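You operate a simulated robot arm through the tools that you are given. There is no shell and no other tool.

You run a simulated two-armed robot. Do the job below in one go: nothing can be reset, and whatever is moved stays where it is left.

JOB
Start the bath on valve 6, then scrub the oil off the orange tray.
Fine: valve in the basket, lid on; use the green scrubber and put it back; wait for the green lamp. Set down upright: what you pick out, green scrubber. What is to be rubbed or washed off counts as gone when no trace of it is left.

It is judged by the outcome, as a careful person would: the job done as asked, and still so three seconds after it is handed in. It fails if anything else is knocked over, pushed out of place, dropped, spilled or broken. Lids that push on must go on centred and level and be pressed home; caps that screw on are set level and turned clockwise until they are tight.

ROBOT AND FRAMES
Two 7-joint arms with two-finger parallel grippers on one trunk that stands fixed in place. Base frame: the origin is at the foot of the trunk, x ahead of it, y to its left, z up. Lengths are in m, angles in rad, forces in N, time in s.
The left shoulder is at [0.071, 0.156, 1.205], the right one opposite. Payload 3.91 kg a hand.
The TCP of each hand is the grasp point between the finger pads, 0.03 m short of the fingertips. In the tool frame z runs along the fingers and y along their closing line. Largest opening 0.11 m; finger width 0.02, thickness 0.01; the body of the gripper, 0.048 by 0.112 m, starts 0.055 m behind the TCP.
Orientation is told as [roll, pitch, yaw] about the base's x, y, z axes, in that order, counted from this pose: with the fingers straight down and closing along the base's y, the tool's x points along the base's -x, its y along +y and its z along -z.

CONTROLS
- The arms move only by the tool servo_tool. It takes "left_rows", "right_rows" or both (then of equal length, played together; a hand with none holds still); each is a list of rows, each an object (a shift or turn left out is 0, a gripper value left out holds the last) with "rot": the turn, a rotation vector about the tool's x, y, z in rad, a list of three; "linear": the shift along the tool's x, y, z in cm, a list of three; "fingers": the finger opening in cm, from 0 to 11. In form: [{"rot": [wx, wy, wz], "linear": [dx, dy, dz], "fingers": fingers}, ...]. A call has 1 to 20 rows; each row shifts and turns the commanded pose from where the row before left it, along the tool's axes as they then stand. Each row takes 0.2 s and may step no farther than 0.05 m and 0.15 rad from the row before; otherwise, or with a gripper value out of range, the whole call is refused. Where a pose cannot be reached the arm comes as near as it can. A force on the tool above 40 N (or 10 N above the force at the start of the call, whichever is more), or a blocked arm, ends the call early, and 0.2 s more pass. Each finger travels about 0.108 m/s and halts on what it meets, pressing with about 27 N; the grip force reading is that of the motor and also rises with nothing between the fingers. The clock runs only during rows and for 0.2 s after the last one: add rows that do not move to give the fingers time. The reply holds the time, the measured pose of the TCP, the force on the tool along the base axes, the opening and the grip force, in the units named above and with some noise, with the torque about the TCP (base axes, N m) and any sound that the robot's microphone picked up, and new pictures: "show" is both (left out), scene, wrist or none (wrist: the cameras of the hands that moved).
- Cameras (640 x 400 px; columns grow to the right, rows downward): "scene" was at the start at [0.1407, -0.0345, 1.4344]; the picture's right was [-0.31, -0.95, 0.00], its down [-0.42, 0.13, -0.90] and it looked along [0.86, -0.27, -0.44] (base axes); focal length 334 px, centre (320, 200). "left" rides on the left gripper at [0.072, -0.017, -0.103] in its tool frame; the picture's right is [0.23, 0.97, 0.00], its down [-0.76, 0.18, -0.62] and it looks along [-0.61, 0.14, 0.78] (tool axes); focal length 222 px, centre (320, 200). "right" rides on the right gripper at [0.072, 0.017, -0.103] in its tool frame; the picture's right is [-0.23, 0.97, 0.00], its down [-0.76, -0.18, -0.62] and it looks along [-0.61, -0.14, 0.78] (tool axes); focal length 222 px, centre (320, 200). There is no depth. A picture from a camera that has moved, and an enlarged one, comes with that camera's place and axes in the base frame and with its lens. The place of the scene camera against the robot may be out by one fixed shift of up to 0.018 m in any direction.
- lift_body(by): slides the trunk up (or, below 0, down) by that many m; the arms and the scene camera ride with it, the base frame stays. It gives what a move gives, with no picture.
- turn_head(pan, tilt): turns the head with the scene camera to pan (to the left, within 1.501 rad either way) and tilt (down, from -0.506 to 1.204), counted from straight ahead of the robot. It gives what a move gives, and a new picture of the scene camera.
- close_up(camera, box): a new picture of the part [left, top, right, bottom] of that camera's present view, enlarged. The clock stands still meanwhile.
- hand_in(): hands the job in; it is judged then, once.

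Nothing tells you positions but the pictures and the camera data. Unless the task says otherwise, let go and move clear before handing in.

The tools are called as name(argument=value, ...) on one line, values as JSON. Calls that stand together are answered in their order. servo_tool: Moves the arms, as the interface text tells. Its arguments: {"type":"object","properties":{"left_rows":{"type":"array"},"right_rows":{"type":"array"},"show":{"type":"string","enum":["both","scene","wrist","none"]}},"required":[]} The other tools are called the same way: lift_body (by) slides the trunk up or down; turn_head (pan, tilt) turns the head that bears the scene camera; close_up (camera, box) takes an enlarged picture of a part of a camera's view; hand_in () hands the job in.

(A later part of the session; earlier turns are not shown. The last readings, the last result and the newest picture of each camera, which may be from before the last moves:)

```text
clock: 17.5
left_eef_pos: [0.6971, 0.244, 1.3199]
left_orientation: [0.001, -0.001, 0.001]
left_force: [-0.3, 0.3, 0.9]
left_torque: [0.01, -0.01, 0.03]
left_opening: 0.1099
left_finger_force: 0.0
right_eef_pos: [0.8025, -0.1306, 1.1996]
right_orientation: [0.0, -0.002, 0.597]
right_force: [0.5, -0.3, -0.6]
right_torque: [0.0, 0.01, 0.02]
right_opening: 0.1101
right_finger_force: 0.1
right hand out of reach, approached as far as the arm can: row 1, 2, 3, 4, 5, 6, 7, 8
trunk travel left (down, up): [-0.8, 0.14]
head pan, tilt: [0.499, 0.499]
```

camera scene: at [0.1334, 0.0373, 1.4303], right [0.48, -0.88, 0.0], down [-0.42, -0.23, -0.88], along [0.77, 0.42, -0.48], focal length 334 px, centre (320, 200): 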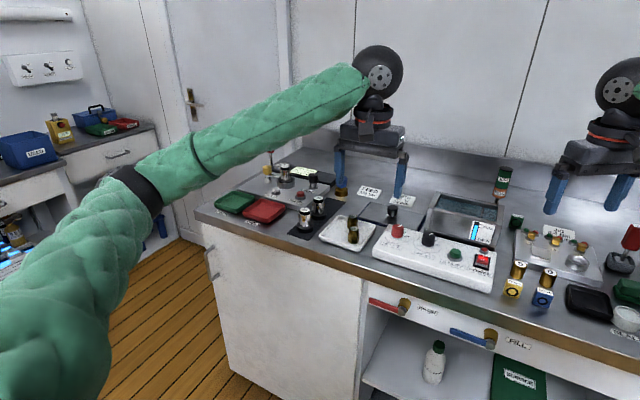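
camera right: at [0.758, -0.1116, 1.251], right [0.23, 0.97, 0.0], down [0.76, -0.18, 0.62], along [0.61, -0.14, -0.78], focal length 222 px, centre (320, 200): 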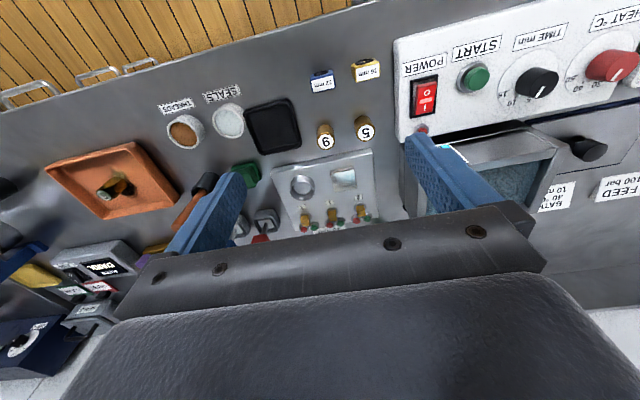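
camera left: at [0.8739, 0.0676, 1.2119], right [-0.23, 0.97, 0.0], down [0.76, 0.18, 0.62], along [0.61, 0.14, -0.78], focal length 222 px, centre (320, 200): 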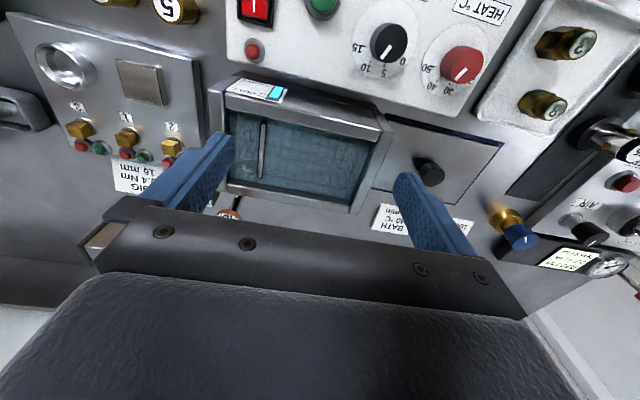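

Still on a joint limit. I pull the right hand back to the mirror of the left hand's starting pose with yaw zero, to see whether the elbow settles into a better posture from there.

servo_tool(right_rows=[{"rot": [0, 0, 0.15], "linear": [2, 0, -3]}, {"rot": [0, 0, 0.15], "linear": [2, 0, -3]}, {"rot": [0, 0, 0.15], "linear": [2, 0, -3]}, {"rot": [0, 0, 0.15], "linear": [2, 0, -3]}, {"linear": [3, 0, -3]}, {"linear": [3, 1, -2]}, {"linear": [3, 2, 0]}, {"linear": [2, 2, 0]}], show="none")

turn_head(pan=-0.9, tilt=0.35)

```text
clock: 19.3
left_eef_pos: [0.6971, 0.2445, 1.3192]
left_orientation: [0.0, 0.0, 0.001]
left_force: [0.2, 0.5, -0.2]
left_torque: [0.01, -0.02, -0.02]
left_opening: 0.1102
left_finger_force: 0.1
right_eef_pos: [0.6173, -0.1076, 1.3694]
right_orientation: [0.001, 0.001, -0.002]
right_force: [-0.7, -0.4, -0.4]
right_torque: [-0.01, 0.0, -0.02]
right_opening: 0.1102
right_finger_force: 0.1
trunk travel left (down, up): [-0.8, 0.14]
head pan, tilt: [0.499, 0.499]
```

```text
clock: 20.8
left_eef_pos: [0.6975, 0.2447, 1.3195]
left_orientation: [0.0, -0.001, 0.002]
left_force: [-0.6, 1.0, -0.5]
left_torque: [0.0, 0.01, 0.01]
left_opening: 0.1099
left_finger_force: 0.0
right_eef_pos: [0.6199, -0.1074, 1.3684]
right_orientation: [0.0, 0.001, -0.001]
right_force: [0.1, 1.0, 0.3]
right_torque: [0.0, -0.02, -0.02]
right_opening: 0.1098
right_finger_force: 0.0
trunk travel left (down, up): [-0.8, 0.14]
head pan, tilt: [-0.901, 0.351]
camera scene: at [0.1114, -0.0791, 1.594], right [-0.78, -0.62, 0.0], down [-0.21, 0.27, -0.94], along [0.58, -0.74, -0.34], focal length 334 px, centre (320, 200)
```

scene: 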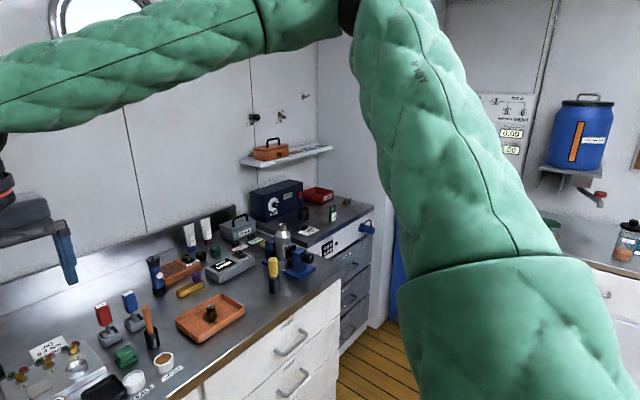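

The right elbow stays up. Before deciding how to pass the valve across, I lower the trunk back and test how far the left hand reaches over the bath and to the right.

lift_body(by=-0.15)

servo_tool(left_rows=[{"linear": [-4, -2, 0]}, {"linear": [-4, -2, 0]}, {"linear": [-4, -2, 0]}, {"linear": [-4, -2, 1]}, {"linear": [-4, -2, 1]}, {"linear": [-4, -2, 1]}, {"linear": [-3, -2, 1.5]}, {"linear": [-3, -1, 1.5]}], show="none")

```text
clock: 22.6
left_eef_pos: [0.6971, 0.2448, 1.1709]
left_orientation: [0.0, 0.001, 0.003]
left_force: [1.1, 0.2, -0.8]
left_torque: [0.01, 0.0, -0.02]
left_opening: 0.1097
left_finger_force: 0.1
right_eef_pos: [0.6194, -0.1078, 1.2198]
right_orientation: [0.0, -0.001, 0.0]
right_force: [-0.9, -0.3, -0.5]
right_torque: [-0.01, 0.04, -0.02]
right_opening: 0.1101
right_finger_force: 0.1
trunk travel left (down, up): [-0.65, 0.29]
head pan, tilt: [-0.901, 0.351]
```

```text
clock: 24.4
left_eef_pos: [0.9993, 0.095, 1.1097]
left_orientation: [0.0, 0.002, 0.001]
left_force: [0.8, -0.1, -0.1]
left_torque: [-0.02, 0.02, -0.01]
left_opening: 0.1099
left_finger_force: 0.0
right_eef_pos: [0.6199, -0.1074, 1.2191]
right_orientation: [0.003, 0.0, 0.0]
right_force: [-0.2, 0.2, -0.7]
right_torque: [-0.04, 0.03, 0.0]
right_opening: 0.1099
right_finger_force: 0.0
trunk travel left (down, up): [-0.65, 0.29]
head pan, tilt: [-0.901, 0.351]
```

The left hand reaches over the bath with the tool vertical. I look down into the basket from here.

close_up(camera="left", box=[200, 20, 400, 170])

turn_head(pan=-0.15, tilt=0.55)

```text
2.67 times, centred on (300, 95) of left
camera zoom: at [0.9258, 0.0787, 1.2137], right [-0.23, 0.97, 0.0], down [0.76, 0.18, 0.62], along [0.61, 0.14, -0.78], focal length 592 px, centre (373, 480)
```

zoom: 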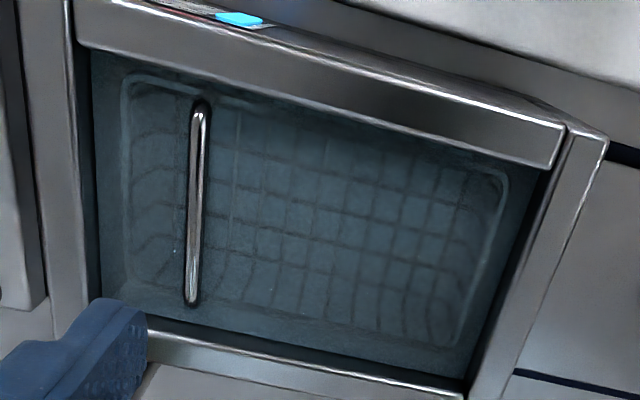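

```text
clock: 25.4
left_eef_pos: [0.9992, 0.0956, 1.1118]
left_orientation: [-0.001, 0.0, 0.002]
left_force: [0.3, -0.3, -0.3]
left_torque: [-0.01, 0.02, 0.02]
left_opening: 0.1104
left_finger_force: 0.1
right_eef_pos: [0.62, -0.1084, 1.2198]
right_orientation: [0.0, 0.0, 0.0]
right_force: [-0.2, -0.4, 0.4]
right_torque: [0.02, 0.02, 0.02]
right_opening: 0.1101
right_finger_force: 0.1
trunk travel left (down, up): [-0.65, 0.29]
head pan, tilt: [-0.15, 0.55]
camera scene: at [0.1424, -0.0199, 1.4257], right [-0.15, -0.99, 0.0], down [-0.52, 0.08, -0.85], along [0.84, -0.13, -0.52], focal length 334 px, centre (320, 200)
```

scene: 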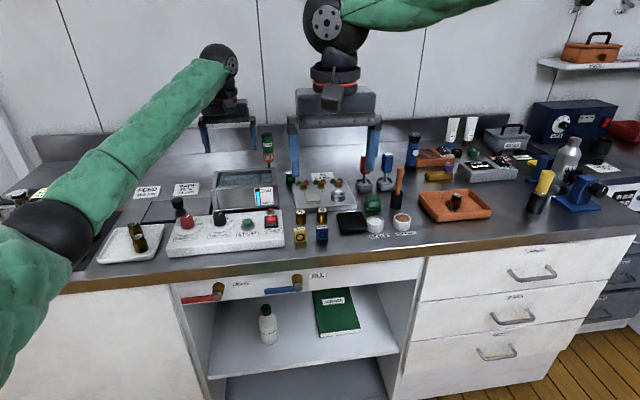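

The basket is a mesh tray filling the bath with its handle arch at the right; a good spot is around (1.0, 0.09). The valve must pass from right hand to left, so I test how far right the left hand can reach while moving the right hand away.

servo_tool(left_rows=[{"linear": [4, 0, 0]}, {"linear": [4, -2, 0]}, {"linear": [3, -3.5, 0]}, {"linear": [3, -3.5, 0]}, {"linear": [2, -4, 0]}, {"linear": [2, -4, 0]}, {"linear": [2, -4, 0]}, {"linear": [0, -4, 0]}, {"linear": [0, -4, 0]}], right_rows=[{"linear": [0, -4.5, 0]}, {"linear": [0, -4.5, 0]}, {"linear": [0, -4.5, 0]}, {"linear": [0, -4.5, 0]}, {"linear": [0, -4.5, 0]}, {"linear": [0, -4.5, 0]}, {"linear": [0, -4.5, 0]}, {"linear": [0, -4.5, 0]}, {"linear": [0, -4.5, 0]}], show="both")

```text
clock: 27.4
left_eef_pos: [0.7977, -0.1978, 1.1089]
left_orientation: [0.003, -0.001, 0.001]
left_force: [-0.3, -0.6, 0.6]
left_torque: [0.0, -0.01, 0.0]
left_opening: 0.11
left_finger_force: 0.1
right_eef_pos: [0.6173, -0.516, 1.2165]
right_orientation: [0.003, 0.0, -0.001]
right_force: [0.0, -0.4, -0.2]
right_torque: [0.0, 0.0, -0.02]
right_opening: 0.1098
right_finger_force: 0.1
trunk travel left (down, up): [-0.65, 0.29]
head pan, tilt: [-0.15, 0.55]
camera scene: at [0.1414, -0.0232, 1.4258], right [-0.15, -0.99, 0.0], down [-0.52, 0.08, -0.85], along [0.84, -0.13, -0.52], focal length 334 px, centre (320, 200)
camera right: at [0.5462, -0.4987, 1.3186], right [0.23, 0.97, 0.0], down [0.76, -0.18, 0.62], along [0.61, -0.14, -0.78], focal length 222 px, centre (320, 200)
camera left: at [0.7232, -0.2151, 1.2134], right [-0.23, 0.97, 0.0], down [0.76, 0.18, 0.62], along [0.61, 0.14, -0.78], focal length 222 px, centre (320, 200)
```

scene: 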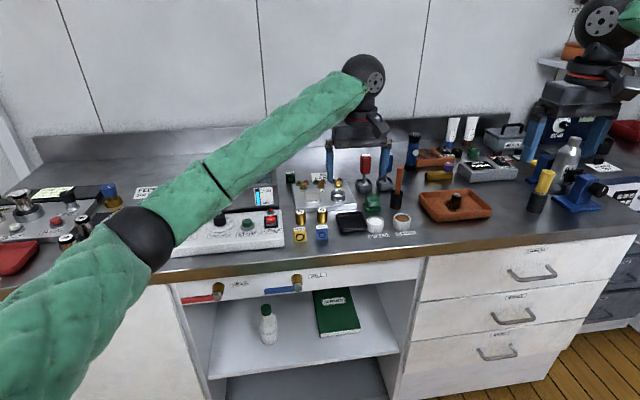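
right: 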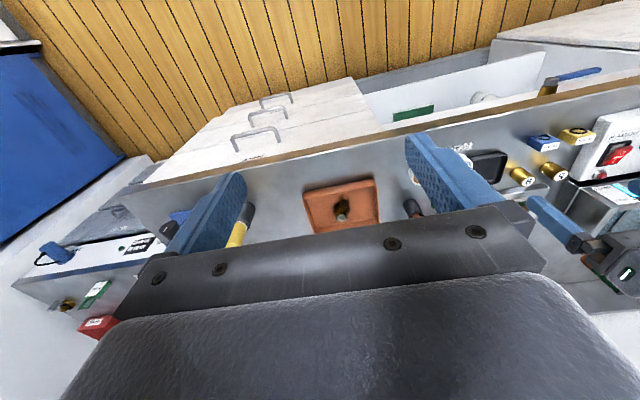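
left: 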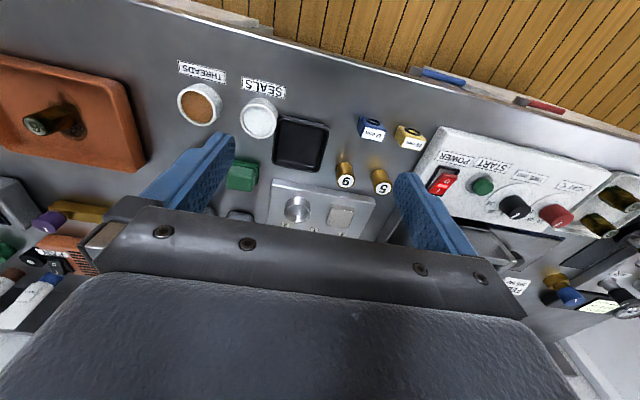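

The left hand reaches (0.80, -0.20) easily, and the bench there, in front of the black dish, is clear. Plan: right hand sets valve 6 upright near (0.79, -0.20), and the left hand carries it to the basket. I park the left hand and bring the right over the valve.

servo_tool(left_rows=[{"linear": [0, 4, -2]}, {"linear": [1, 4.5, -2]}, {"linear": [1, 4.5, -1]}, {"linear": [1, 4.5, -1]}, {"linear": [1, 4.5, 0]}, {"linear": [1, 4.5, 0]}, {"linear": [1, 4.5, 0]}, {"linear": [1, 4.5, 0]}, {"linear": [1, 4.5, 0]}, {"linear": [1, 4.5, 0]}], right_rows=[{"linear": [-4, 0, 1]}, {"linear": [-4, 0, 1]}, {"linear": [-4, 0, 1]}, {"linear": [-4, 0, 1]}, {"linear": [-4, -0.2, 1]}, {"linear": [-4, -0.3, 1]}, {"linear": [-4, -0.3, 1]}, {"linear": [-0.5, -0.4, 3]}, {"linear": [0, 0, 3]}, {"linear": [0, 0, 3]}], show="wrist")

close_up(camera="right", box=[240, 20, 400, 160])

```text
refused: row 2 steps farther than a row can; nothing moved
```

```text
2.86 times, centred on (320, 90) of right
camera zoom: at [0.5462, -0.4987, 1.3186], right [0.23, 0.97, 0.0], down [0.76, -0.18, 0.62], along [0.61, -0.14, -0.78], focal length 635 px, centre (320, 514)
```

zoom: 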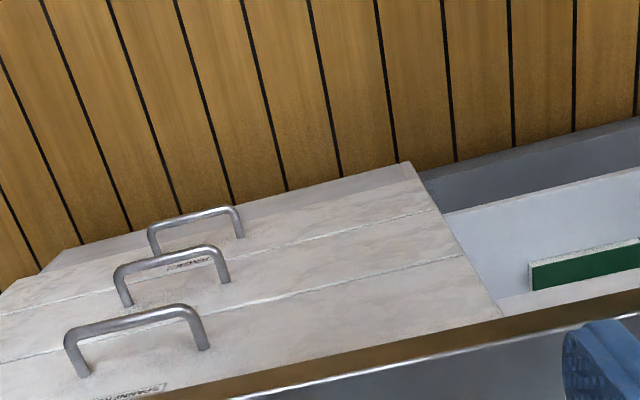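

A row was slightly too long, so nothing moved. I resend with smaller steps.

servo_tool(left_rows=[{"linear": [0, 4, -2]}, {"linear": [1, 4, -2]}, {"linear": [1, 4, -1]}, {"linear": [1, 4, -1]}, {"linear": [1, 4.5, 0]}, {"linear": [1, 4.5, 0]}, {"linear": [1, 4.5, 0]}, {"linear": [1, 4.5, 0]}, {"linear": [1, 4.5, 0]}, {"linear": [1, 4.5, 0]}], right_rows=[{"linear": [-4, 0, 1]}, {"linear": [-4, 0, 1]}, {"linear": [-4, 0, 1]}, {"linear": [-4, 0, 1]}, {"linear": [-4, -0.2, 1]}, {"linear": [-4, -0.3, 1]}, {"linear": [-4, -0.3, 1]}, {"linear": [-0.5, -0.4, 3]}, {"linear": [0, 0, 3]}, {"linear": [0, 0, 3]}], show="wrist")

close_up(camera="right", box=[240, 20, 400, 160])

```text
clock: 29.6
left_eef_pos: [0.7066, 0.2341, 1.1693]
left_orientation: [-0.002, 0.002, 0.001]
left_force: [0.2, 0.4, -0.2]
left_torque: [-0.02, -0.01, 0.0]
left_opening: 0.11
left_finger_force: 0.1
right_eef_pos: [0.9041, -0.5271, 1.0606]
right_orientation: [0.001, -0.002, -0.001]
right_force: [0.2, 0.6, 0.2]
right_torque: [0.01, 0.0, 0.01]
right_opening: 0.1101
right_finger_force: 0.1
trunk travel left (down, up): [-0.65, 0.29]
head pan, tilt: [-0.15, 0.55]
camera right: at [0.8312, -0.5086, 1.1638], right [0.23, 0.97, 0.0], down [0.76, -0.18, 0.62], along [0.61, -0.14, -0.78], focal length 222 px, centre (320, 200)
camera left: at [0.6335, 0.2176, 1.2729], right [-0.23, 0.97, 0.0], down [0.76, 0.18, 0.62], along [0.61, 0.14, -0.78], focal length 222 px, centre (320, 200)
```

right: 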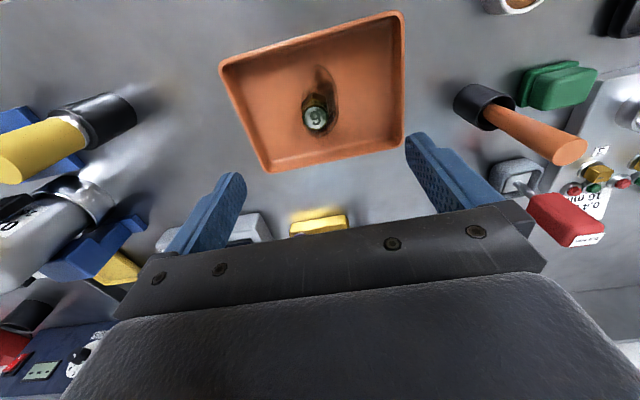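
left: 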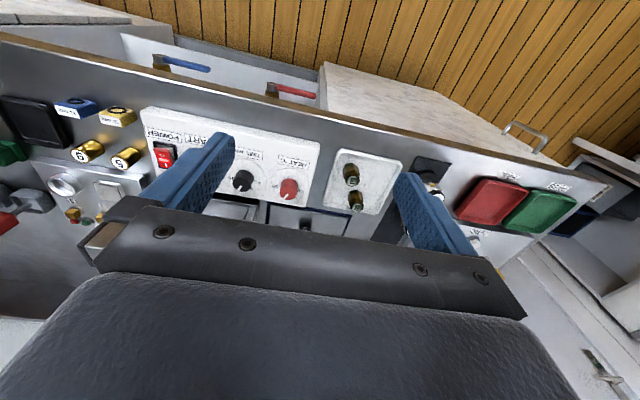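

```text
2.86 times, centred on (320, 90) of right
camera zoom: at [0.8312, -0.5086, 1.1638], right [0.23, 0.97, 0.0], down [0.76, -0.18, 0.62], along [0.61, -0.14, -0.78], focal length 635 px, centre (320, 514)
```

zoom: 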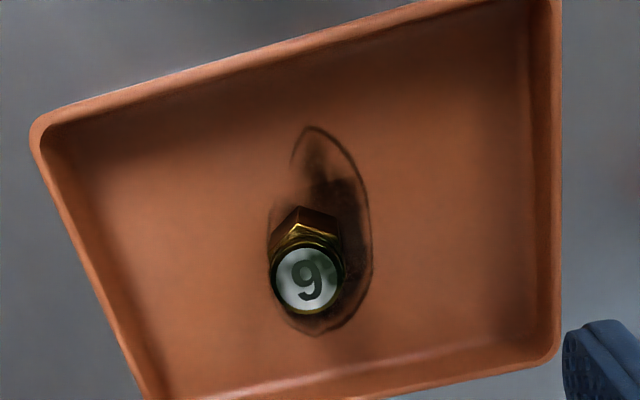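

The valve top is at (0.902, -0.530). I narrow the fingers to 6 cm, centre on it and descend, checking before I close.

servo_tool(right_rows=[{"linear": [0.2, -0.3, 0], "fingers": 6}, {"linear": [0, 0, 0]}, {"linear": [0, 0, 3]}, {"linear": [0, 0, 3]}, {"linear": [0, 0, 3]}, {"linear": [0, 0, 1.5]}, {"linear": [0, 0, 0]}], show="both")

close_up(camera="right", box=[220, 80, 420, 220])

close_up(camera="scene", box=[410, 150, 500, 225])

```text
clock: 31.2
left_eef_pos: [0.7071, 0.234, 1.1691]
left_orientation: [-0.002, -0.001, 0.001]
left_force: [0.7, -0.9, -0.2]
left_torque: [-0.01, 0.0, 0.01]
left_opening: 0.1101
left_finger_force: 0.1
right_eef_pos: [0.9037, -0.5279, 0.9549]
right_orientation: [0.001, -0.001, -0.001]
right_force: [-0.1, 0.4, -0.2]
right_torque: [0.01, 0.0, 0.01]
right_opening: 0.0597
right_finger_force: 0.0
trunk travel left (down, up): [-0.65, 0.29]
head pan, tilt: [-0.15, 0.55]
camera scene: at [0.142, -0.0196, 1.4258], right [-0.15, -0.99, 0.0], down [-0.52, 0.08, -0.85], along [0.84, -0.13, -0.52], focal length 334 px, centre (320, 200)
camera right: at [0.8302, -0.5109, 1.0578], right [0.23, 0.97, 0.0], down [0.76, -0.18, 0.62], along [0.61, -0.14, -0.78], focal length 222 px, centre (320, 200)
```

scene: 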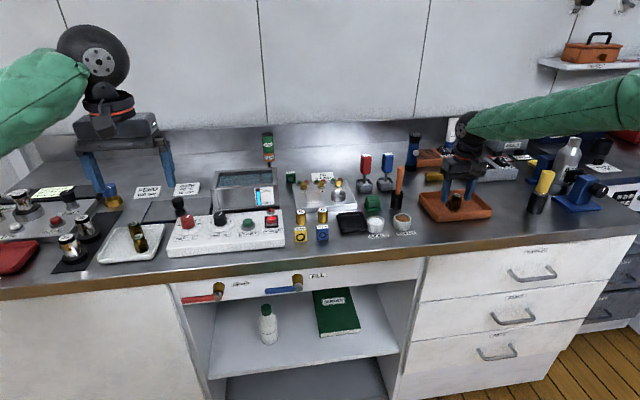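
right: 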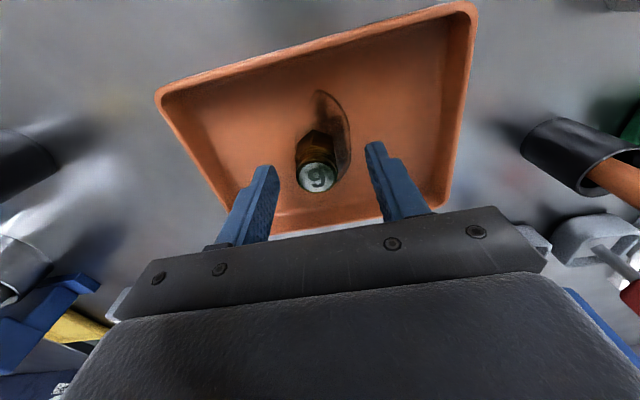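

```text
2.86 times, centred on (320, 150) of right
camera zoom: at [0.8302, -0.5109, 1.0578], right [0.23, 0.97, 0.0], down [0.76, -0.18, 0.62], along [0.61, -0.14, -0.78], focal length 635 px, centre (320, 343)
```

zoom: 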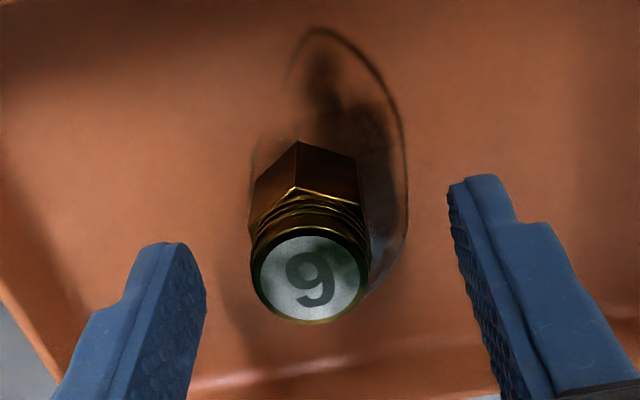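

```text
5.33 times, centred on (455, 188) of scene
camera zoom: at [0.142, -0.0196, 1.4258], right [-0.15, -0.99, 0.0], down [-0.52, 0.08, -0.85], along [0.84, -0.13, -0.52], focal length 1781 px, centre (-400, 267)
```

zoom: 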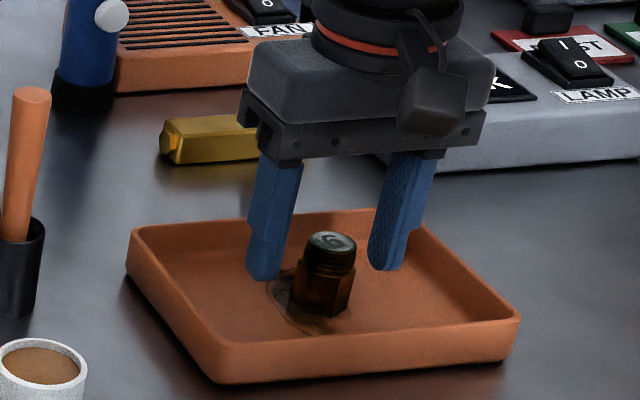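

The fingers straddle the valve evenly. I go down a little further and close.

servo_tool(right_rows=[{"linear": [0, -0.1, 0.8]}, {"linear": [0, 0, 0], "fingers": 0}, {"linear": [0, 0, 0]}, {"linear": [0, 0, 0]}], show="wrist")

close_up(camera="right", box=[220, 80, 420, 220])

```text
clock: 32.2
left_eef_pos: [0.7056, 0.2344, 1.1697]
left_orientation: [-0.001, 0.0, 0.003]
left_force: [-0.7, -0.6, -0.6]
left_torque: [-0.02, 0.0, 0.0]
left_opening: 0.1101
left_finger_force: 0.0
right_eef_pos: [0.9017, -0.5304, 0.9455]
right_orientation: [0.001, -0.001, 0.0]
right_force: [0.5, -0.2, 0.7]
right_torque: [0.0, 0.04, -0.03]
right_opening: 0.029
right_finger_force: 26.7
trunk travel left (down, up): [-0.65, 0.29]
head pan, tilt: [-0.15, 0.55]
camera right: at [0.8299, -0.5125, 1.0496], right [0.23, 0.97, 0.0], down [0.76, -0.18, 0.62], along [0.61, -0.14, -0.78], focal length 222 px, centre (320, 200)
```

right: 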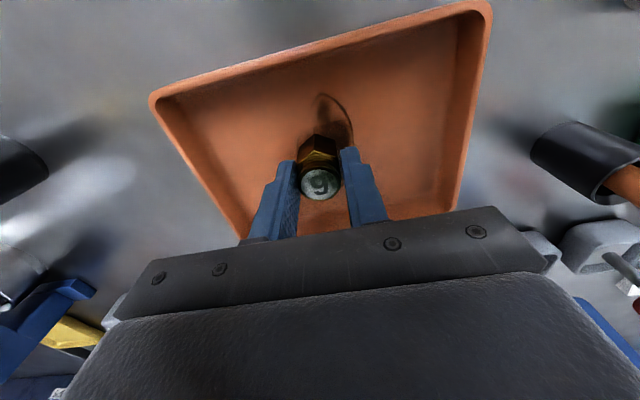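

```text
2.86 times, centred on (320, 150) of right
camera zoom: at [0.8299, -0.5125, 1.0496], right [0.23, 0.97, 0.0], down [0.76, -0.18, 0.62], along [0.61, -0.14, -0.78], focal length 635 px, centre (320, 343)
```

zoom: 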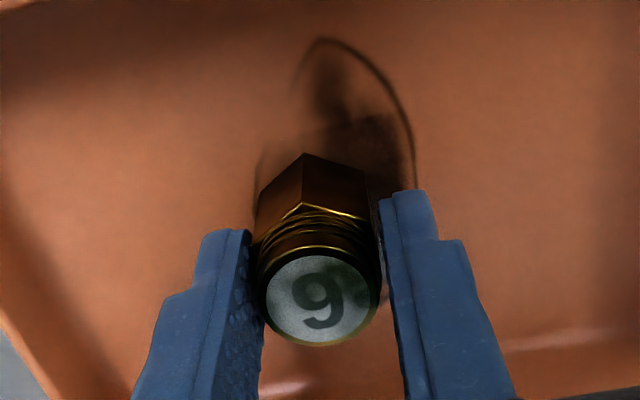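

The valve is gripped (opening 2.9 cm). I lift it straight up and check.

servo_tool(right_rows=[{"linear": [0, 0, -2]}, {"linear": [0, 0, -4]}, {"linear": [0, 0, -4]}, {"linear": [0, 0, -4]}, {"linear": [0, 0, -2]}], show="both")

close_up(camera="right", box=[220, 20, 420, 220])

close_up(camera="scene", box=[410, 110, 500, 225])

```text
clock: 33.5
left_eef_pos: [0.7069, 0.2326, 1.1668]
left_orientation: [-0.002, 0.0, 0.004]
left_force: [-0.5, 0.3, -0.7]
left_torque: [-0.01, 0.0, 0.03]
left_opening: 0.1097
left_finger_force: 0.0
right_eef_pos: [0.9038, -0.5284, 1.1061]
right_orientation: [-0.002, 0.0, -0.001]
right_force: [-0.6, 0.9, -0.9]
right_torque: [0.0, 0.02, -0.02]
right_opening: 0.0288
right_finger_force: 27.5
trunk travel left (down, up): [-0.65, 0.29]
head pan, tilt: [-0.15, 0.55]
camera scene: at [0.1423, -0.02, 1.4257], right [-0.15, -0.99, 0.0], down [-0.52, 0.08, -0.85], along [0.84, -0.13, -0.52], focal length 334 px, centre (320, 200)
camera right: at [0.8312, -0.5108, 1.2083], right [0.23, 0.97, 0.0], down [0.76, -0.18, 0.62], along [0.61, -0.14, -0.78], focal length 222 px, centre (320, 200)
```

scene: 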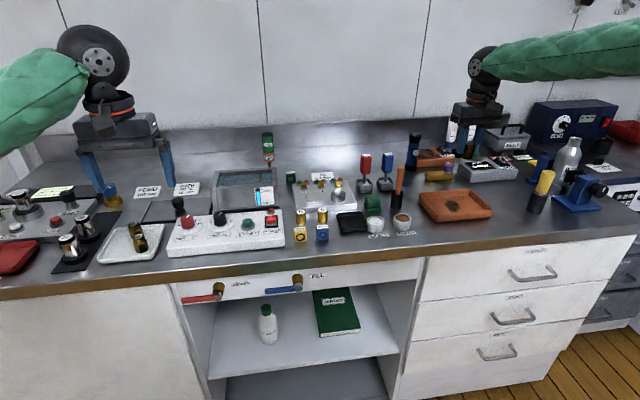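
right: 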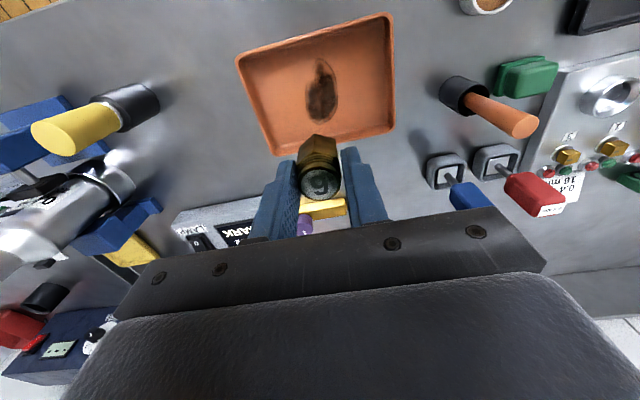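

```text
2.00 times, centred on (320, 120) of right
camera zoom: at [0.8312, -0.5108, 1.2083], right [0.23, 0.97, 0.0], down [0.76, -0.18, 0.62], along [0.61, -0.14, -0.78], focal length 444 px, centre (320, 360)
```

zoom: 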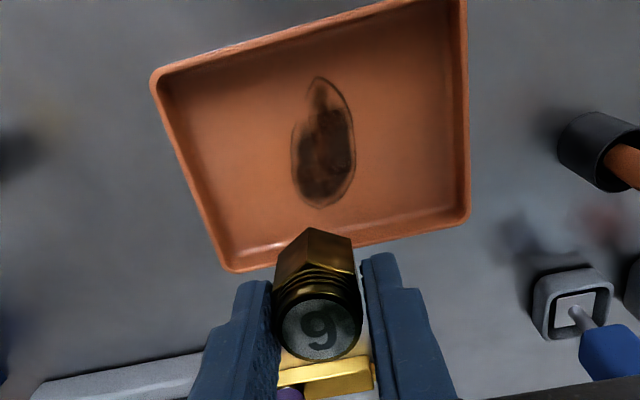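

```text
3.48 times, centred on (455, 168) of scene
camera zoom: at [0.1423, -0.02, 1.4257], right [-0.15, -0.99, 0.0], down [-0.52, 0.08, -0.85], along [0.84, -0.13, -0.52], focal length 1161 px, centre (-150, 313)
```

zoom: 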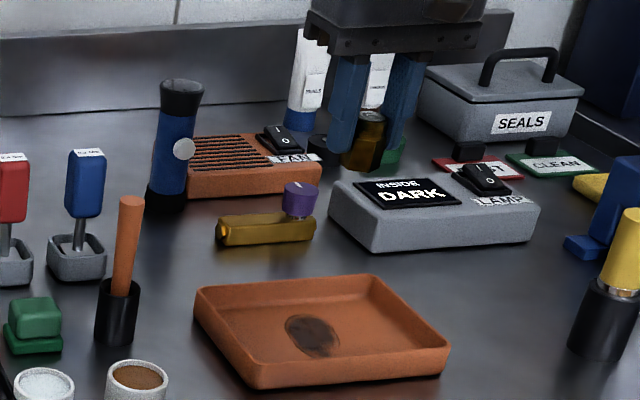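

Valve 6 is held upright and the stain is fully visible (x 0.863–0.938, y -0.546…-0.506). I carry the valve across to above the free spot near (0.79, -0.20).

servo_tool(right_rows=[{"linear": [1.27, 3.65, 0]}, {"linear": [1.27, 3.65, 0]}, {"linear": [1.27, 3.65, 0]}, {"linear": [1.27, 3.65, 0]}, {"linear": [1.27, 3.65, 0]}, {"linear": [1.27, 3.65, 0]}, {"linear": [1.27, 3.65, 0]}, {"linear": [1.27, 3.65, 0]}, {"linear": [1.2, 3.6, 0]}], show="both")

```text
clock: 35.5
left_eef_pos: [0.7075, 0.2334, 1.1686]
left_orientation: [0.0, 0.002, 0.0]
left_force: [0.3, -0.1, -0.1]
left_torque: [-0.01, -0.01, -0.04]
left_opening: 0.1101
left_finger_force: 0.0
right_eef_pos: [0.7882, -0.2006, 1.1055]
right_orientation: [0.001, -0.001, -0.002]
right_force: [-0.1, 0.3, -1.0]
right_torque: [0.02, -0.02, 0.02]
right_opening: 0.0288
right_finger_force: 26.6
trunk travel left (down, up): [-0.65, 0.29]
head pan, tilt: [-0.15, 0.55]
camera scene: at [0.143, -0.0196, 1.4256], right [-0.15, -0.99, 0.0], down [-0.52, 0.08, -0.85], along [0.84, -0.13, -0.52], focal length 334 px, centre (320, 200)
camera right: at [0.7159, -0.1836, 1.2097], right [0.23, 0.97, 0.0], down [0.76, -0.18, 0.62], along [0.61, -0.14, -0.78], focal length 222 px, centre (320, 200)
```

scene: 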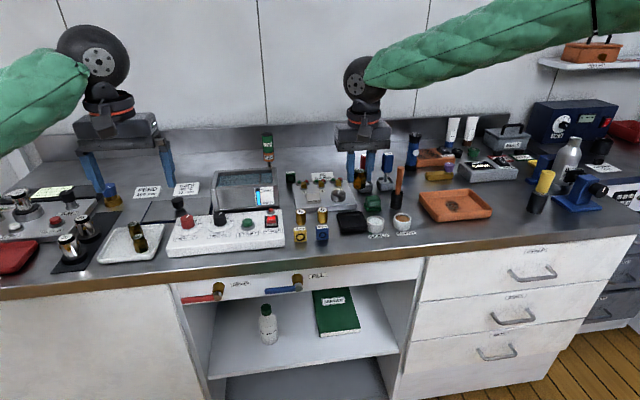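
right: 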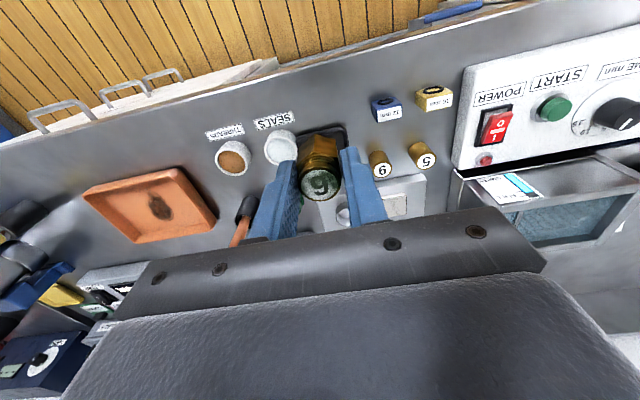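

I'm above the clear spot. I descend to just above the bench, then creep down to feel contact.

servo_tool(right_rows=[{"linear": [0, 0, 4]}, {"linear": [0, 0, 4]}, {"linear": [0, 0, 4]}, {"linear": [0, 0, 2.5]}, {"linear": [0, 0, 0]}], show="both")

close_up(camera="scene", box=[310, 150, 430, 240])

```text
clock: 36.6
left_eef_pos: [0.7067, 0.234, 1.1689]
left_orientation: [0.001, 0.0, 0.002]
left_force: [-0.1, 0.1, 0.5]
left_torque: [0.01, 0.0, 0.02]
left_opening: 0.1101
left_finger_force: 0.0
right_eef_pos: [0.7861, -0.2025, 0.9639]
right_orientation: [0.001, -0.001, -0.001]
right_force: [-0.2, -0.8, -1.7]
right_torque: [-0.04, -0.05, 0.03]
right_opening: 0.0289
right_finger_force: 26.6
trunk travel left (down, up): [-0.65, 0.29]
head pan, tilt: [-0.15, 0.55]
camera scene: at [0.1417, -0.0196, 1.4258], right [-0.15, -0.99, 0.0], down [-0.52, 0.08, -0.85], along [0.84, -0.13, -0.52], focal length 334 px, centre (320, 200)
camera right: at [0.7147, -0.1853, 1.0654], right [0.23, 0.97, 0.0], down [0.76, -0.18, 0.62], along [0.61, -0.14, -0.78], focal length 222 px, centre (320, 200)
```

scene: 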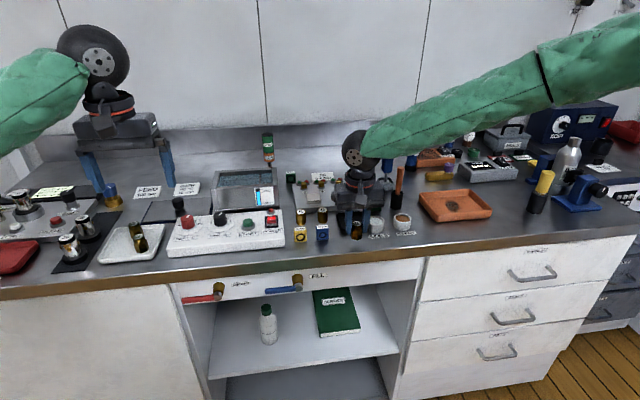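
right: 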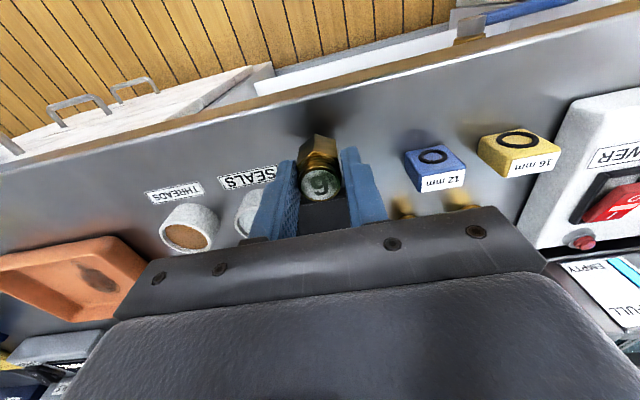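

```text
4.44 times, centred on (370, 195) of scene
camera zoom: at [0.1417, -0.0196, 1.4258], right [-0.15, -0.99, 0.0], down [-0.52, 0.08, -0.85], along [0.84, -0.13, -0.52], focal length 1484 px, centre (98, 222)
```

zoom: 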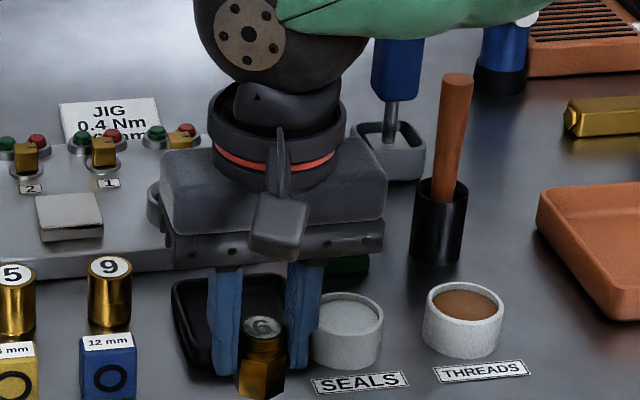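

Clear all around, valve about 2 cm above the bench. I creep down in small steps.

servo_tool(right_rows=[{"linear": [0, 0, 0.5]}, {"linear": [0, 0, 0.5]}, {"linear": [0, 0, 0.5]}, {"linear": [0, 0, 0]}], show="none")

servo_tool(right_rows=[{"linear": [0, 0, 0.3]}, {"linear": [0, 0, 0]}], show="none")

servo_tool(right_rows=[{"linear": [0, 0, 0.2]}, {"linear": [0, 0, 0]}], show="none")

```text
clock: 37.6
left_eef_pos: [0.7061, 0.2342, 1.1685]
left_orientation: [0.001, 0.001, 0.001]
left_force: [0.9, 0.2, 0.6]
left_torque: [0.02, -0.02, -0.03]
left_opening: 0.1102
left_finger_force: 0.0
right_eef_pos: [0.7882, -0.2018, 0.949]
right_orientation: [-0.001, -0.001, 0.001]
right_force: [-0.1, -0.5, -0.5]
right_torque: [0.02, 0.02, -0.02]
right_opening: 0.0287
right_finger_force: 27.2
trunk travel left (down, up): [-0.65, 0.29]
head pan, tilt: [-0.15, 0.55]
```

```text
clock: 38.2
left_eef_pos: [0.7072, 0.2335, 1.1696]
left_orientation: [0.0, 0.001, 0.002]
left_force: [0.6, -0.6, 0.3]
left_torque: [-0.03, 0.03, 0.02]
left_opening: 0.1101
left_finger_force: 0.0
right_eef_pos: [0.7886, -0.2022, 0.943]
right_orientation: [0.0, 0.002, -0.001]
right_force: [-0.6, 0.3, -1.0]
right_torque: [0.01, 0.02, 0.01]
right_opening: 0.0286
right_finger_force: 27.1
trunk travel left (down, up): [-0.65, 0.29]
head pan, tilt: [-0.15, 0.55]
```

```text
clock: 38.9
left_eef_pos: [0.7067, 0.2329, 1.1688]
left_orientation: [0.001, 0.0, 0.002]
left_force: [-0.2, -0.6, -0.2]
left_torque: [-0.01, 0.03, 0.07]
left_opening: 0.1102
left_finger_force: 0.0
right_eef_pos: [0.7893, -0.2029, 0.941]
right_orientation: [0.0, -0.001, -0.002]
right_force: [0.1, -0.8, -0.6]
right_torque: [0.03, 0.01, 0.02]
right_opening: 0.0286
right_finger_force: 26.8
trunk travel left (down, up): [-0.65, 0.29]
head pan, tilt: [-0.15, 0.55]
```

No contact yet; I continue in 2 mm steps.

servo_tool(right_rows=[{"linear": [0, 0, 0.2]}, {"linear": [0, 0, 0]}], show="none")

servo_tool(right_rows=[{"linear": [0, 0, 0.2]}, {"linear": [0, 0, 0]}], show="wrist")

```text
clock: 39.5
left_eef_pos: [0.7063, 0.2328, 1.1691]
left_orientation: [0.0, 0.0, 0.003]
left_force: [0.1, -0.6, -0.2]
left_torque: [0.04, 0.01, -0.01]
left_opening: 0.1099
left_finger_force: 0.2
right_eef_pos: [0.7882, -0.2025, 0.9418]
right_orientation: [0.001, -0.005, 0.0]
right_force: [2.1, -3.4, 13.6]
right_torque: [-0.17, -0.08, -0.05]
right_opening: 0.029
right_finger_force: 26.5
trunk travel left (down, up): [-0.65, 0.29]
head pan, tilt: [-0.15, 0.55]
```

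```text
clock: 40.0
left_eef_pos: [0.7064, 0.233, 1.1689]
left_orientation: [0.0, 0.0, 0.0]
left_force: [0.2, 0.2, 0.1]
left_torque: [0.01, -0.02, -0.03]
left_opening: 0.1101
left_finger_force: 0.0
right_eef_pos: [0.7872, -0.201, 0.9388]
right_orientation: [0.0, -0.002, -0.002]
right_force: [3.8, -4.8, 22.0]
right_torque: [-0.3, -0.09, 0.05]
right_opening: 0.0288
right_finger_force: 26.8
trunk travel left (down, up): [-0.65, 0.29]
head pan, tilt: [-0.15, 0.55]
camera right: at [0.7164, -0.1841, 1.0419], right [0.23, 0.97, 0.0], down [0.76, -0.18, 0.62], along [0.61, -0.14, -0.78], focal length 222 px, centre (320, 200)
```

right: 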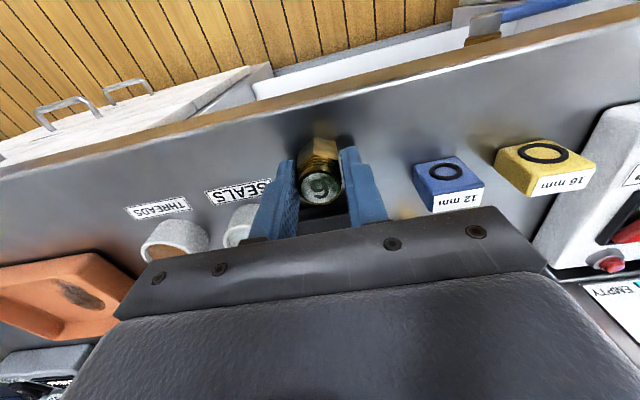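

Contact felt (22 N). I relax 2–3 mm, then open the fingers gently and rise clear.

servo_tool(right_rows=[{"linear": [0, 0, -0.25]}, {"linear": [0, 0, 0], "fingers": 5.5}, {"linear": [0, 0, 0]}, {"linear": [0, 0, 0]}], show="wrist")

close_up(camera="right", box=[220, 80, 420, 220])

close_up(camera="scene", box=[310, 170, 400, 250])

```text
clock: 41.0
left_eef_pos: [0.7077, 0.2333, 1.1693]
left_orientation: [0.0, -0.001, 0.002]
left_force: [0.1, 0.6, -0.7]
left_torque: [-0.01, 0.02, 0.0]
left_opening: 0.1101
left_finger_force: 0.1
right_eef_pos: [0.7887, -0.2009, 0.9402]
right_orientation: [0.0, 0.001, 0.0]
right_force: [-0.9, 0.5, 0.3]
right_torque: [-0.02, 0.01, 0.0]
right_opening: 0.055
right_finger_force: 0.0
trunk travel left (down, up): [-0.65, 0.29]
head pan, tilt: [-0.15, 0.55]
camera right: at [0.717, -0.1838, 1.043], right [0.23, 0.97, 0.0], down [0.76, -0.18, 0.62], along [0.61, -0.14, -0.78], focal length 222 px, centre (320, 200)
```

right: 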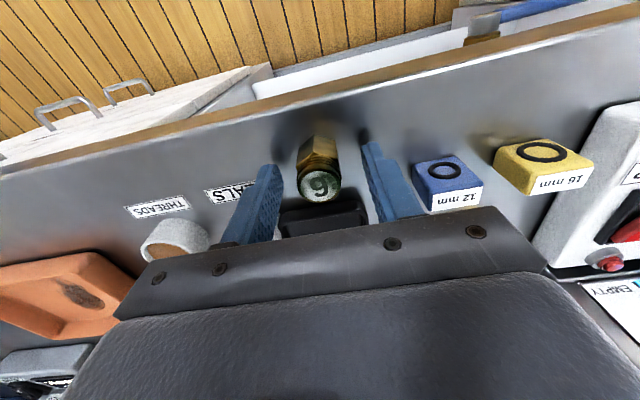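

```text
2.86 times, centred on (320, 150) of right
camera zoom: at [0.717, -0.1838, 1.043], right [0.23, 0.97, 0.0], down [0.76, -0.18, 0.62], along [0.61, -0.14, -0.78], focal length 635 px, centre (320, 343)
```

zoom: 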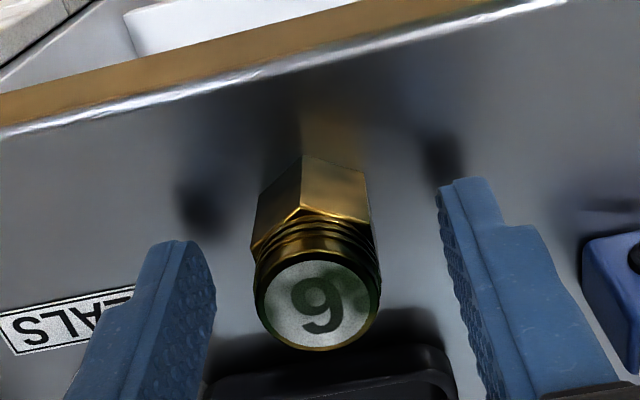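

```text
5.00 times, centred on (355, 210) of scene
camera zoom: at [0.1423, -0.0196, 1.4257], right [-0.15, -0.99, 0.0], down [-0.52, 0.08, -0.85], along [0.84, -0.13, -0.52], focal length 1669 px, centre (145, 150)
```

zoom: 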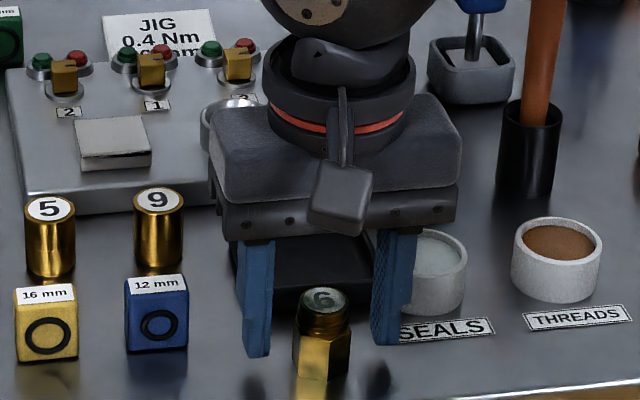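

Valve 6 stands upright at (0.788, -0.201). I raise and retreat the right hand, then bring the left hand over.

servo_tool(right_rows=[{"linear": [0, 0, -4]}, {"linear": [0, 0, -4]}, {"linear": [0, 0, -4]}, {"linear": [0, 0, -4]}, {"linear": [1, -4.5, -1]}, {"linear": [2, -4, -1]}, {"linear": [2, -4, -1]}, {"linear": [2, -4, -1]}, {"linear": [2, -4, -1]}, {"linear": [2, -4, 0]}, {"linear": [2, -4, 0]}], show="none")

servo_tool(left_rows=[{"linear": [-1, -4.5, 0]}, {"linear": [-1, -4.5, 0]}, {"linear": [-1, -4.5, 0]}, {"linear": [-1, -4.5, 0]}, {"linear": [-1, -4.5, 0]}, {"linear": [-1, -4.5, 0]}, {"linear": [-1, -4.5, 0]}, {"linear": [-1, -4.5, 0]}, {"linear": [0, -4.5, 0]}, {"linear": [0, -3, 3]}, {"linear": [0, 0, 4], "fingers": 6}, {"linear": [0, 0, 4]}], show="both")

```text
clock: 43.5
left_eef_pos: [0.7053, 0.2329, 1.1696]
left_orientation: [0.002, -0.002, 0.002]
left_force: [-1.2, 0.6, 0.1]
left_torque: [0.01, -0.02, -0.01]
left_opening: 0.1098
left_finger_force: 0.2
right_eef_pos: [0.6559, -0.489, 1.1481]
right_orientation: [0.001, -0.003, 0.002]
right_force: [-0.9, 0.1, 0.4]
right_torque: [-0.01, -0.05, -0.03]
right_opening: 0.055
right_finger_force: 0.1
trunk travel left (down, up): [-0.65, 0.29]
head pan, tilt: [-0.15, 0.55]
```

```text
clock: 46.0
left_eef_pos: [0.7895, -0.2014, 1.0588]
left_orientation: [0.001, 0.001, 0.003]
left_force: [-0.9, 0.4, 0.5]
left_torque: [0.02, 0.01, 0.03]
left_opening: 0.0602
left_finger_force: 0.0
right_eef_pos: [0.6572, -0.4887, 1.1473]
right_orientation: [0.001, 0.0, -0.003]
right_force: [-0.6, 0.2, 0.4]
right_torque: [0.04, -0.03, -0.02]
right_opening: 0.055
right_finger_force: 0.1
trunk travel left (down, up): [-0.65, 0.29]
head pan, tilt: [-0.15, 0.55]
camera scene: at [0.1429, -0.0209, 1.4258], right [-0.15, -0.99, 0.0], down [-0.52, 0.08, -0.85], along [0.84, -0.13, -0.52], focal length 334 px, centre (320, 200)
camera left: at [0.7162, -0.2174, 1.1638], right [-0.23, 0.97, 0.0], down [0.76, 0.18, 0.62], along [0.61, 0.14, -0.78], focal length 222 px, centre (320, 200)
```

scene: 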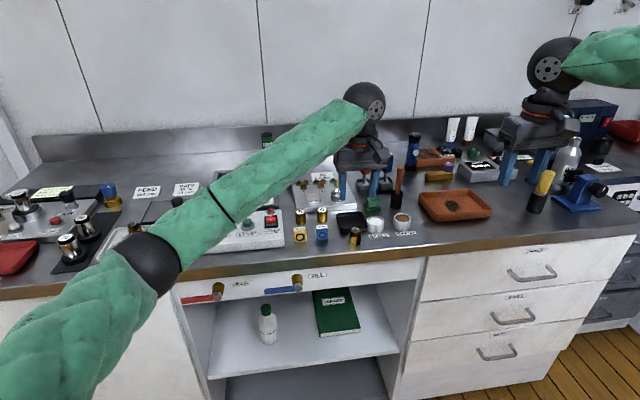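
left: 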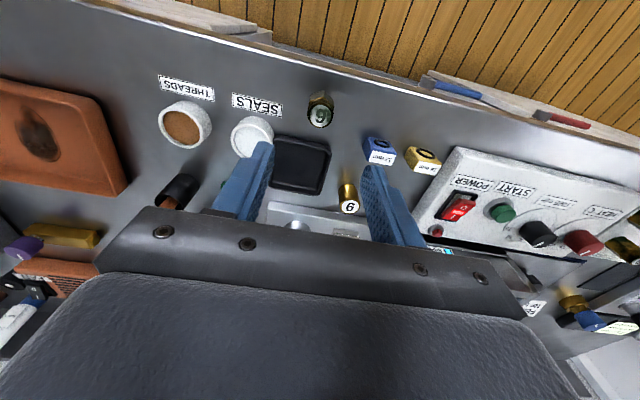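

The left hand is above the valve. I zoom to check alignment before descending.

close_up(camera="left", box=[240, 60, 440, 200])

```text
2.86 times, centred on (340, 130) of left
camera zoom: at [0.7162, -0.2174, 1.1638], right [-0.23, 0.97, 0.0], down [0.76, 0.18, 0.62], along [0.61, 0.14, -0.78], focal length 635 px, centre (263, 400)
```

zoom: 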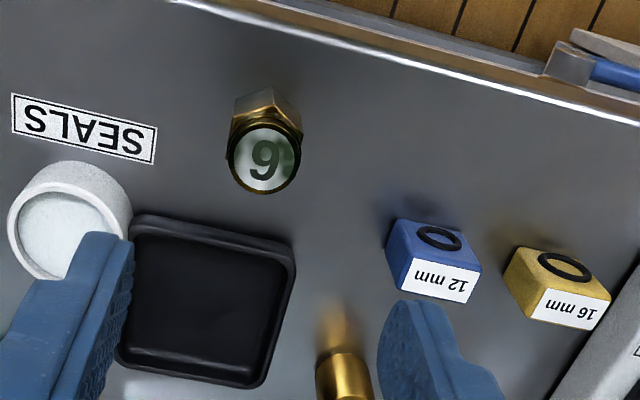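

Well aligned (valve at 0.786, -0.201). I descend and grip a bit above the foot of the valve.

servo_tool(left_rows=[{"linear": [0.3, 0, 2]}, {"linear": [0, 0, 3]}, {"linear": [0, 0, 3]}, {"linear": [0, 0, 2.5]}, {"linear": [0, 0, 0.8]}, {"linear": [0, 0, 0]}], show="wrist")

close_up(camera="left", box=[220, 80, 420, 220])

```text
clock: 47.5
left_eef_pos: [0.7845, -0.2025, 0.9458]
left_orientation: [-0.002, 0.0, 0.001]
left_force: [0.0, 1.0, 0.6]
left_torque: [-0.02, 0.0, -0.01]
left_opening: 0.0599
left_finger_force: 0.2
right_eef_pos: [0.6569, -0.489, 1.1467]
right_orientation: [0.002, -0.001, -0.002]
right_force: [-0.6, 0.8, 0.1]
right_torque: [-0.01, 0.01, 0.0]
right_opening: 0.0549
right_finger_force: 0.0
trunk travel left (down, up): [-0.65, 0.29]
head pan, tilt: [-0.15, 0.55]
camera left: at [0.7111, -0.2179, 1.0511], right [-0.23, 0.97, 0.0], down [0.76, 0.18, 0.62], along [0.61, 0.14, -0.78], focal length 222 px, centre (320, 200)
```

left: 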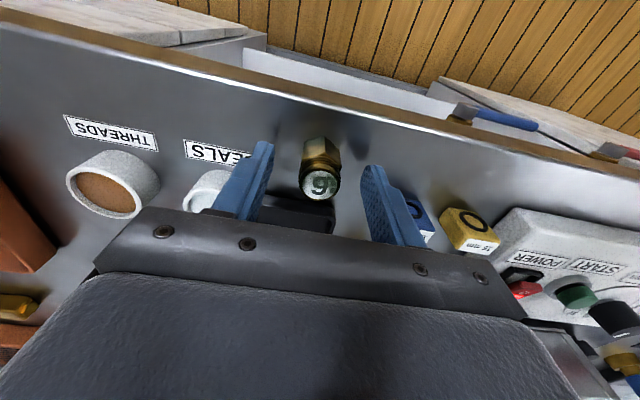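

```text
2.86 times, centred on (320, 150) of left
camera zoom: at [0.7111, -0.2179, 1.0511], right [-0.23, 0.97, 0.0], down [0.76, 0.18, 0.62], along [0.61, 0.14, -0.78], focal length 635 px, centre (320, 343)
```

zoom: 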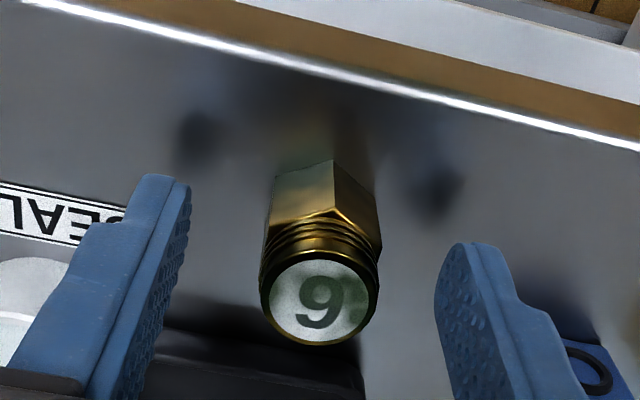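

Straddled well. I close the left fingers and lift the valve.

servo_tool(left_rows=[{"linear": [0, 0, 0], "fingers": 0}, {"linear": [0, 0, 0]}, {"linear": [0, 0, 0]}, {"linear": [0, 0, -1]}, {"linear": [0, 0, -4]}, {"linear": [0, 0, -4]}, {"linear": [0, 0, -4]}, {"linear": [0, 0, -4]}], show="both")

```text
clock: 49.2
left_eef_pos: [0.7859, -0.2006, 1.1181]
left_orientation: [-0.002, 0.001, 0.002]
left_force: [-0.4, -0.6, -1.0]
left_torque: [-0.01, -0.01, 0.02]
left_opening: 0.0285
left_finger_force: 27.0
right_eef_pos: [0.656, -0.4883, 1.1472]
right_orientation: [-0.001, -0.001, 0.0]
right_force: [-0.2, -0.3, -0.4]
right_torque: [-0.01, 0.02, -0.01]
right_opening: 0.055
right_finger_force: 0.0
trunk travel left (down, up): [-0.65, 0.29]
head pan, tilt: [-0.15, 0.55]
camera scene: at [0.1413, -0.0199, 1.4257], right [-0.15, -0.99, 0.0], down [-0.52, 0.08, -0.85], along [0.84, -0.13, -0.52], focal length 334 px, centre (320, 200)
camera left: at [0.7118, -0.2172, 1.2207], right [-0.23, 0.97, 0.0], down [0.76, 0.18, 0.62], along [0.61, 0.14, -0.78], focal length 222 px, centre (320, 200)
```

scene: 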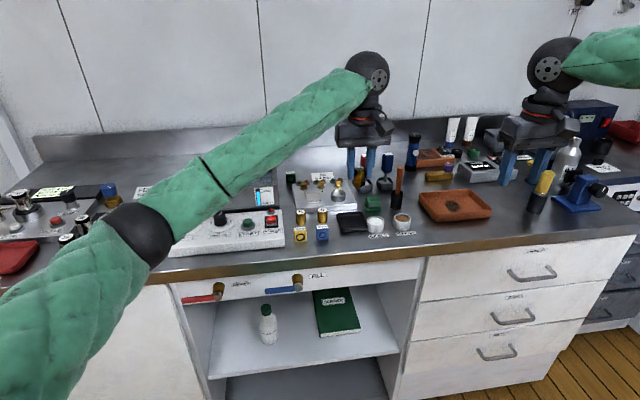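
left: 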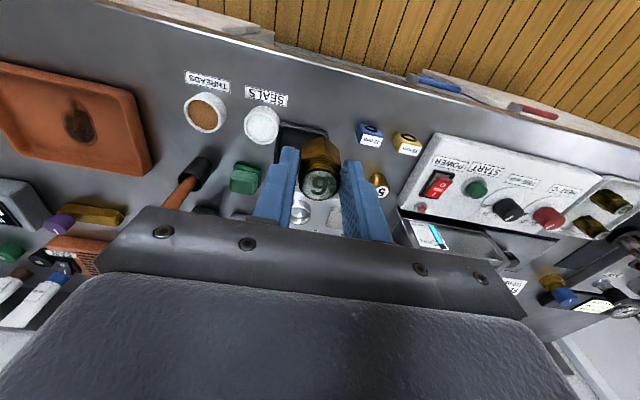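

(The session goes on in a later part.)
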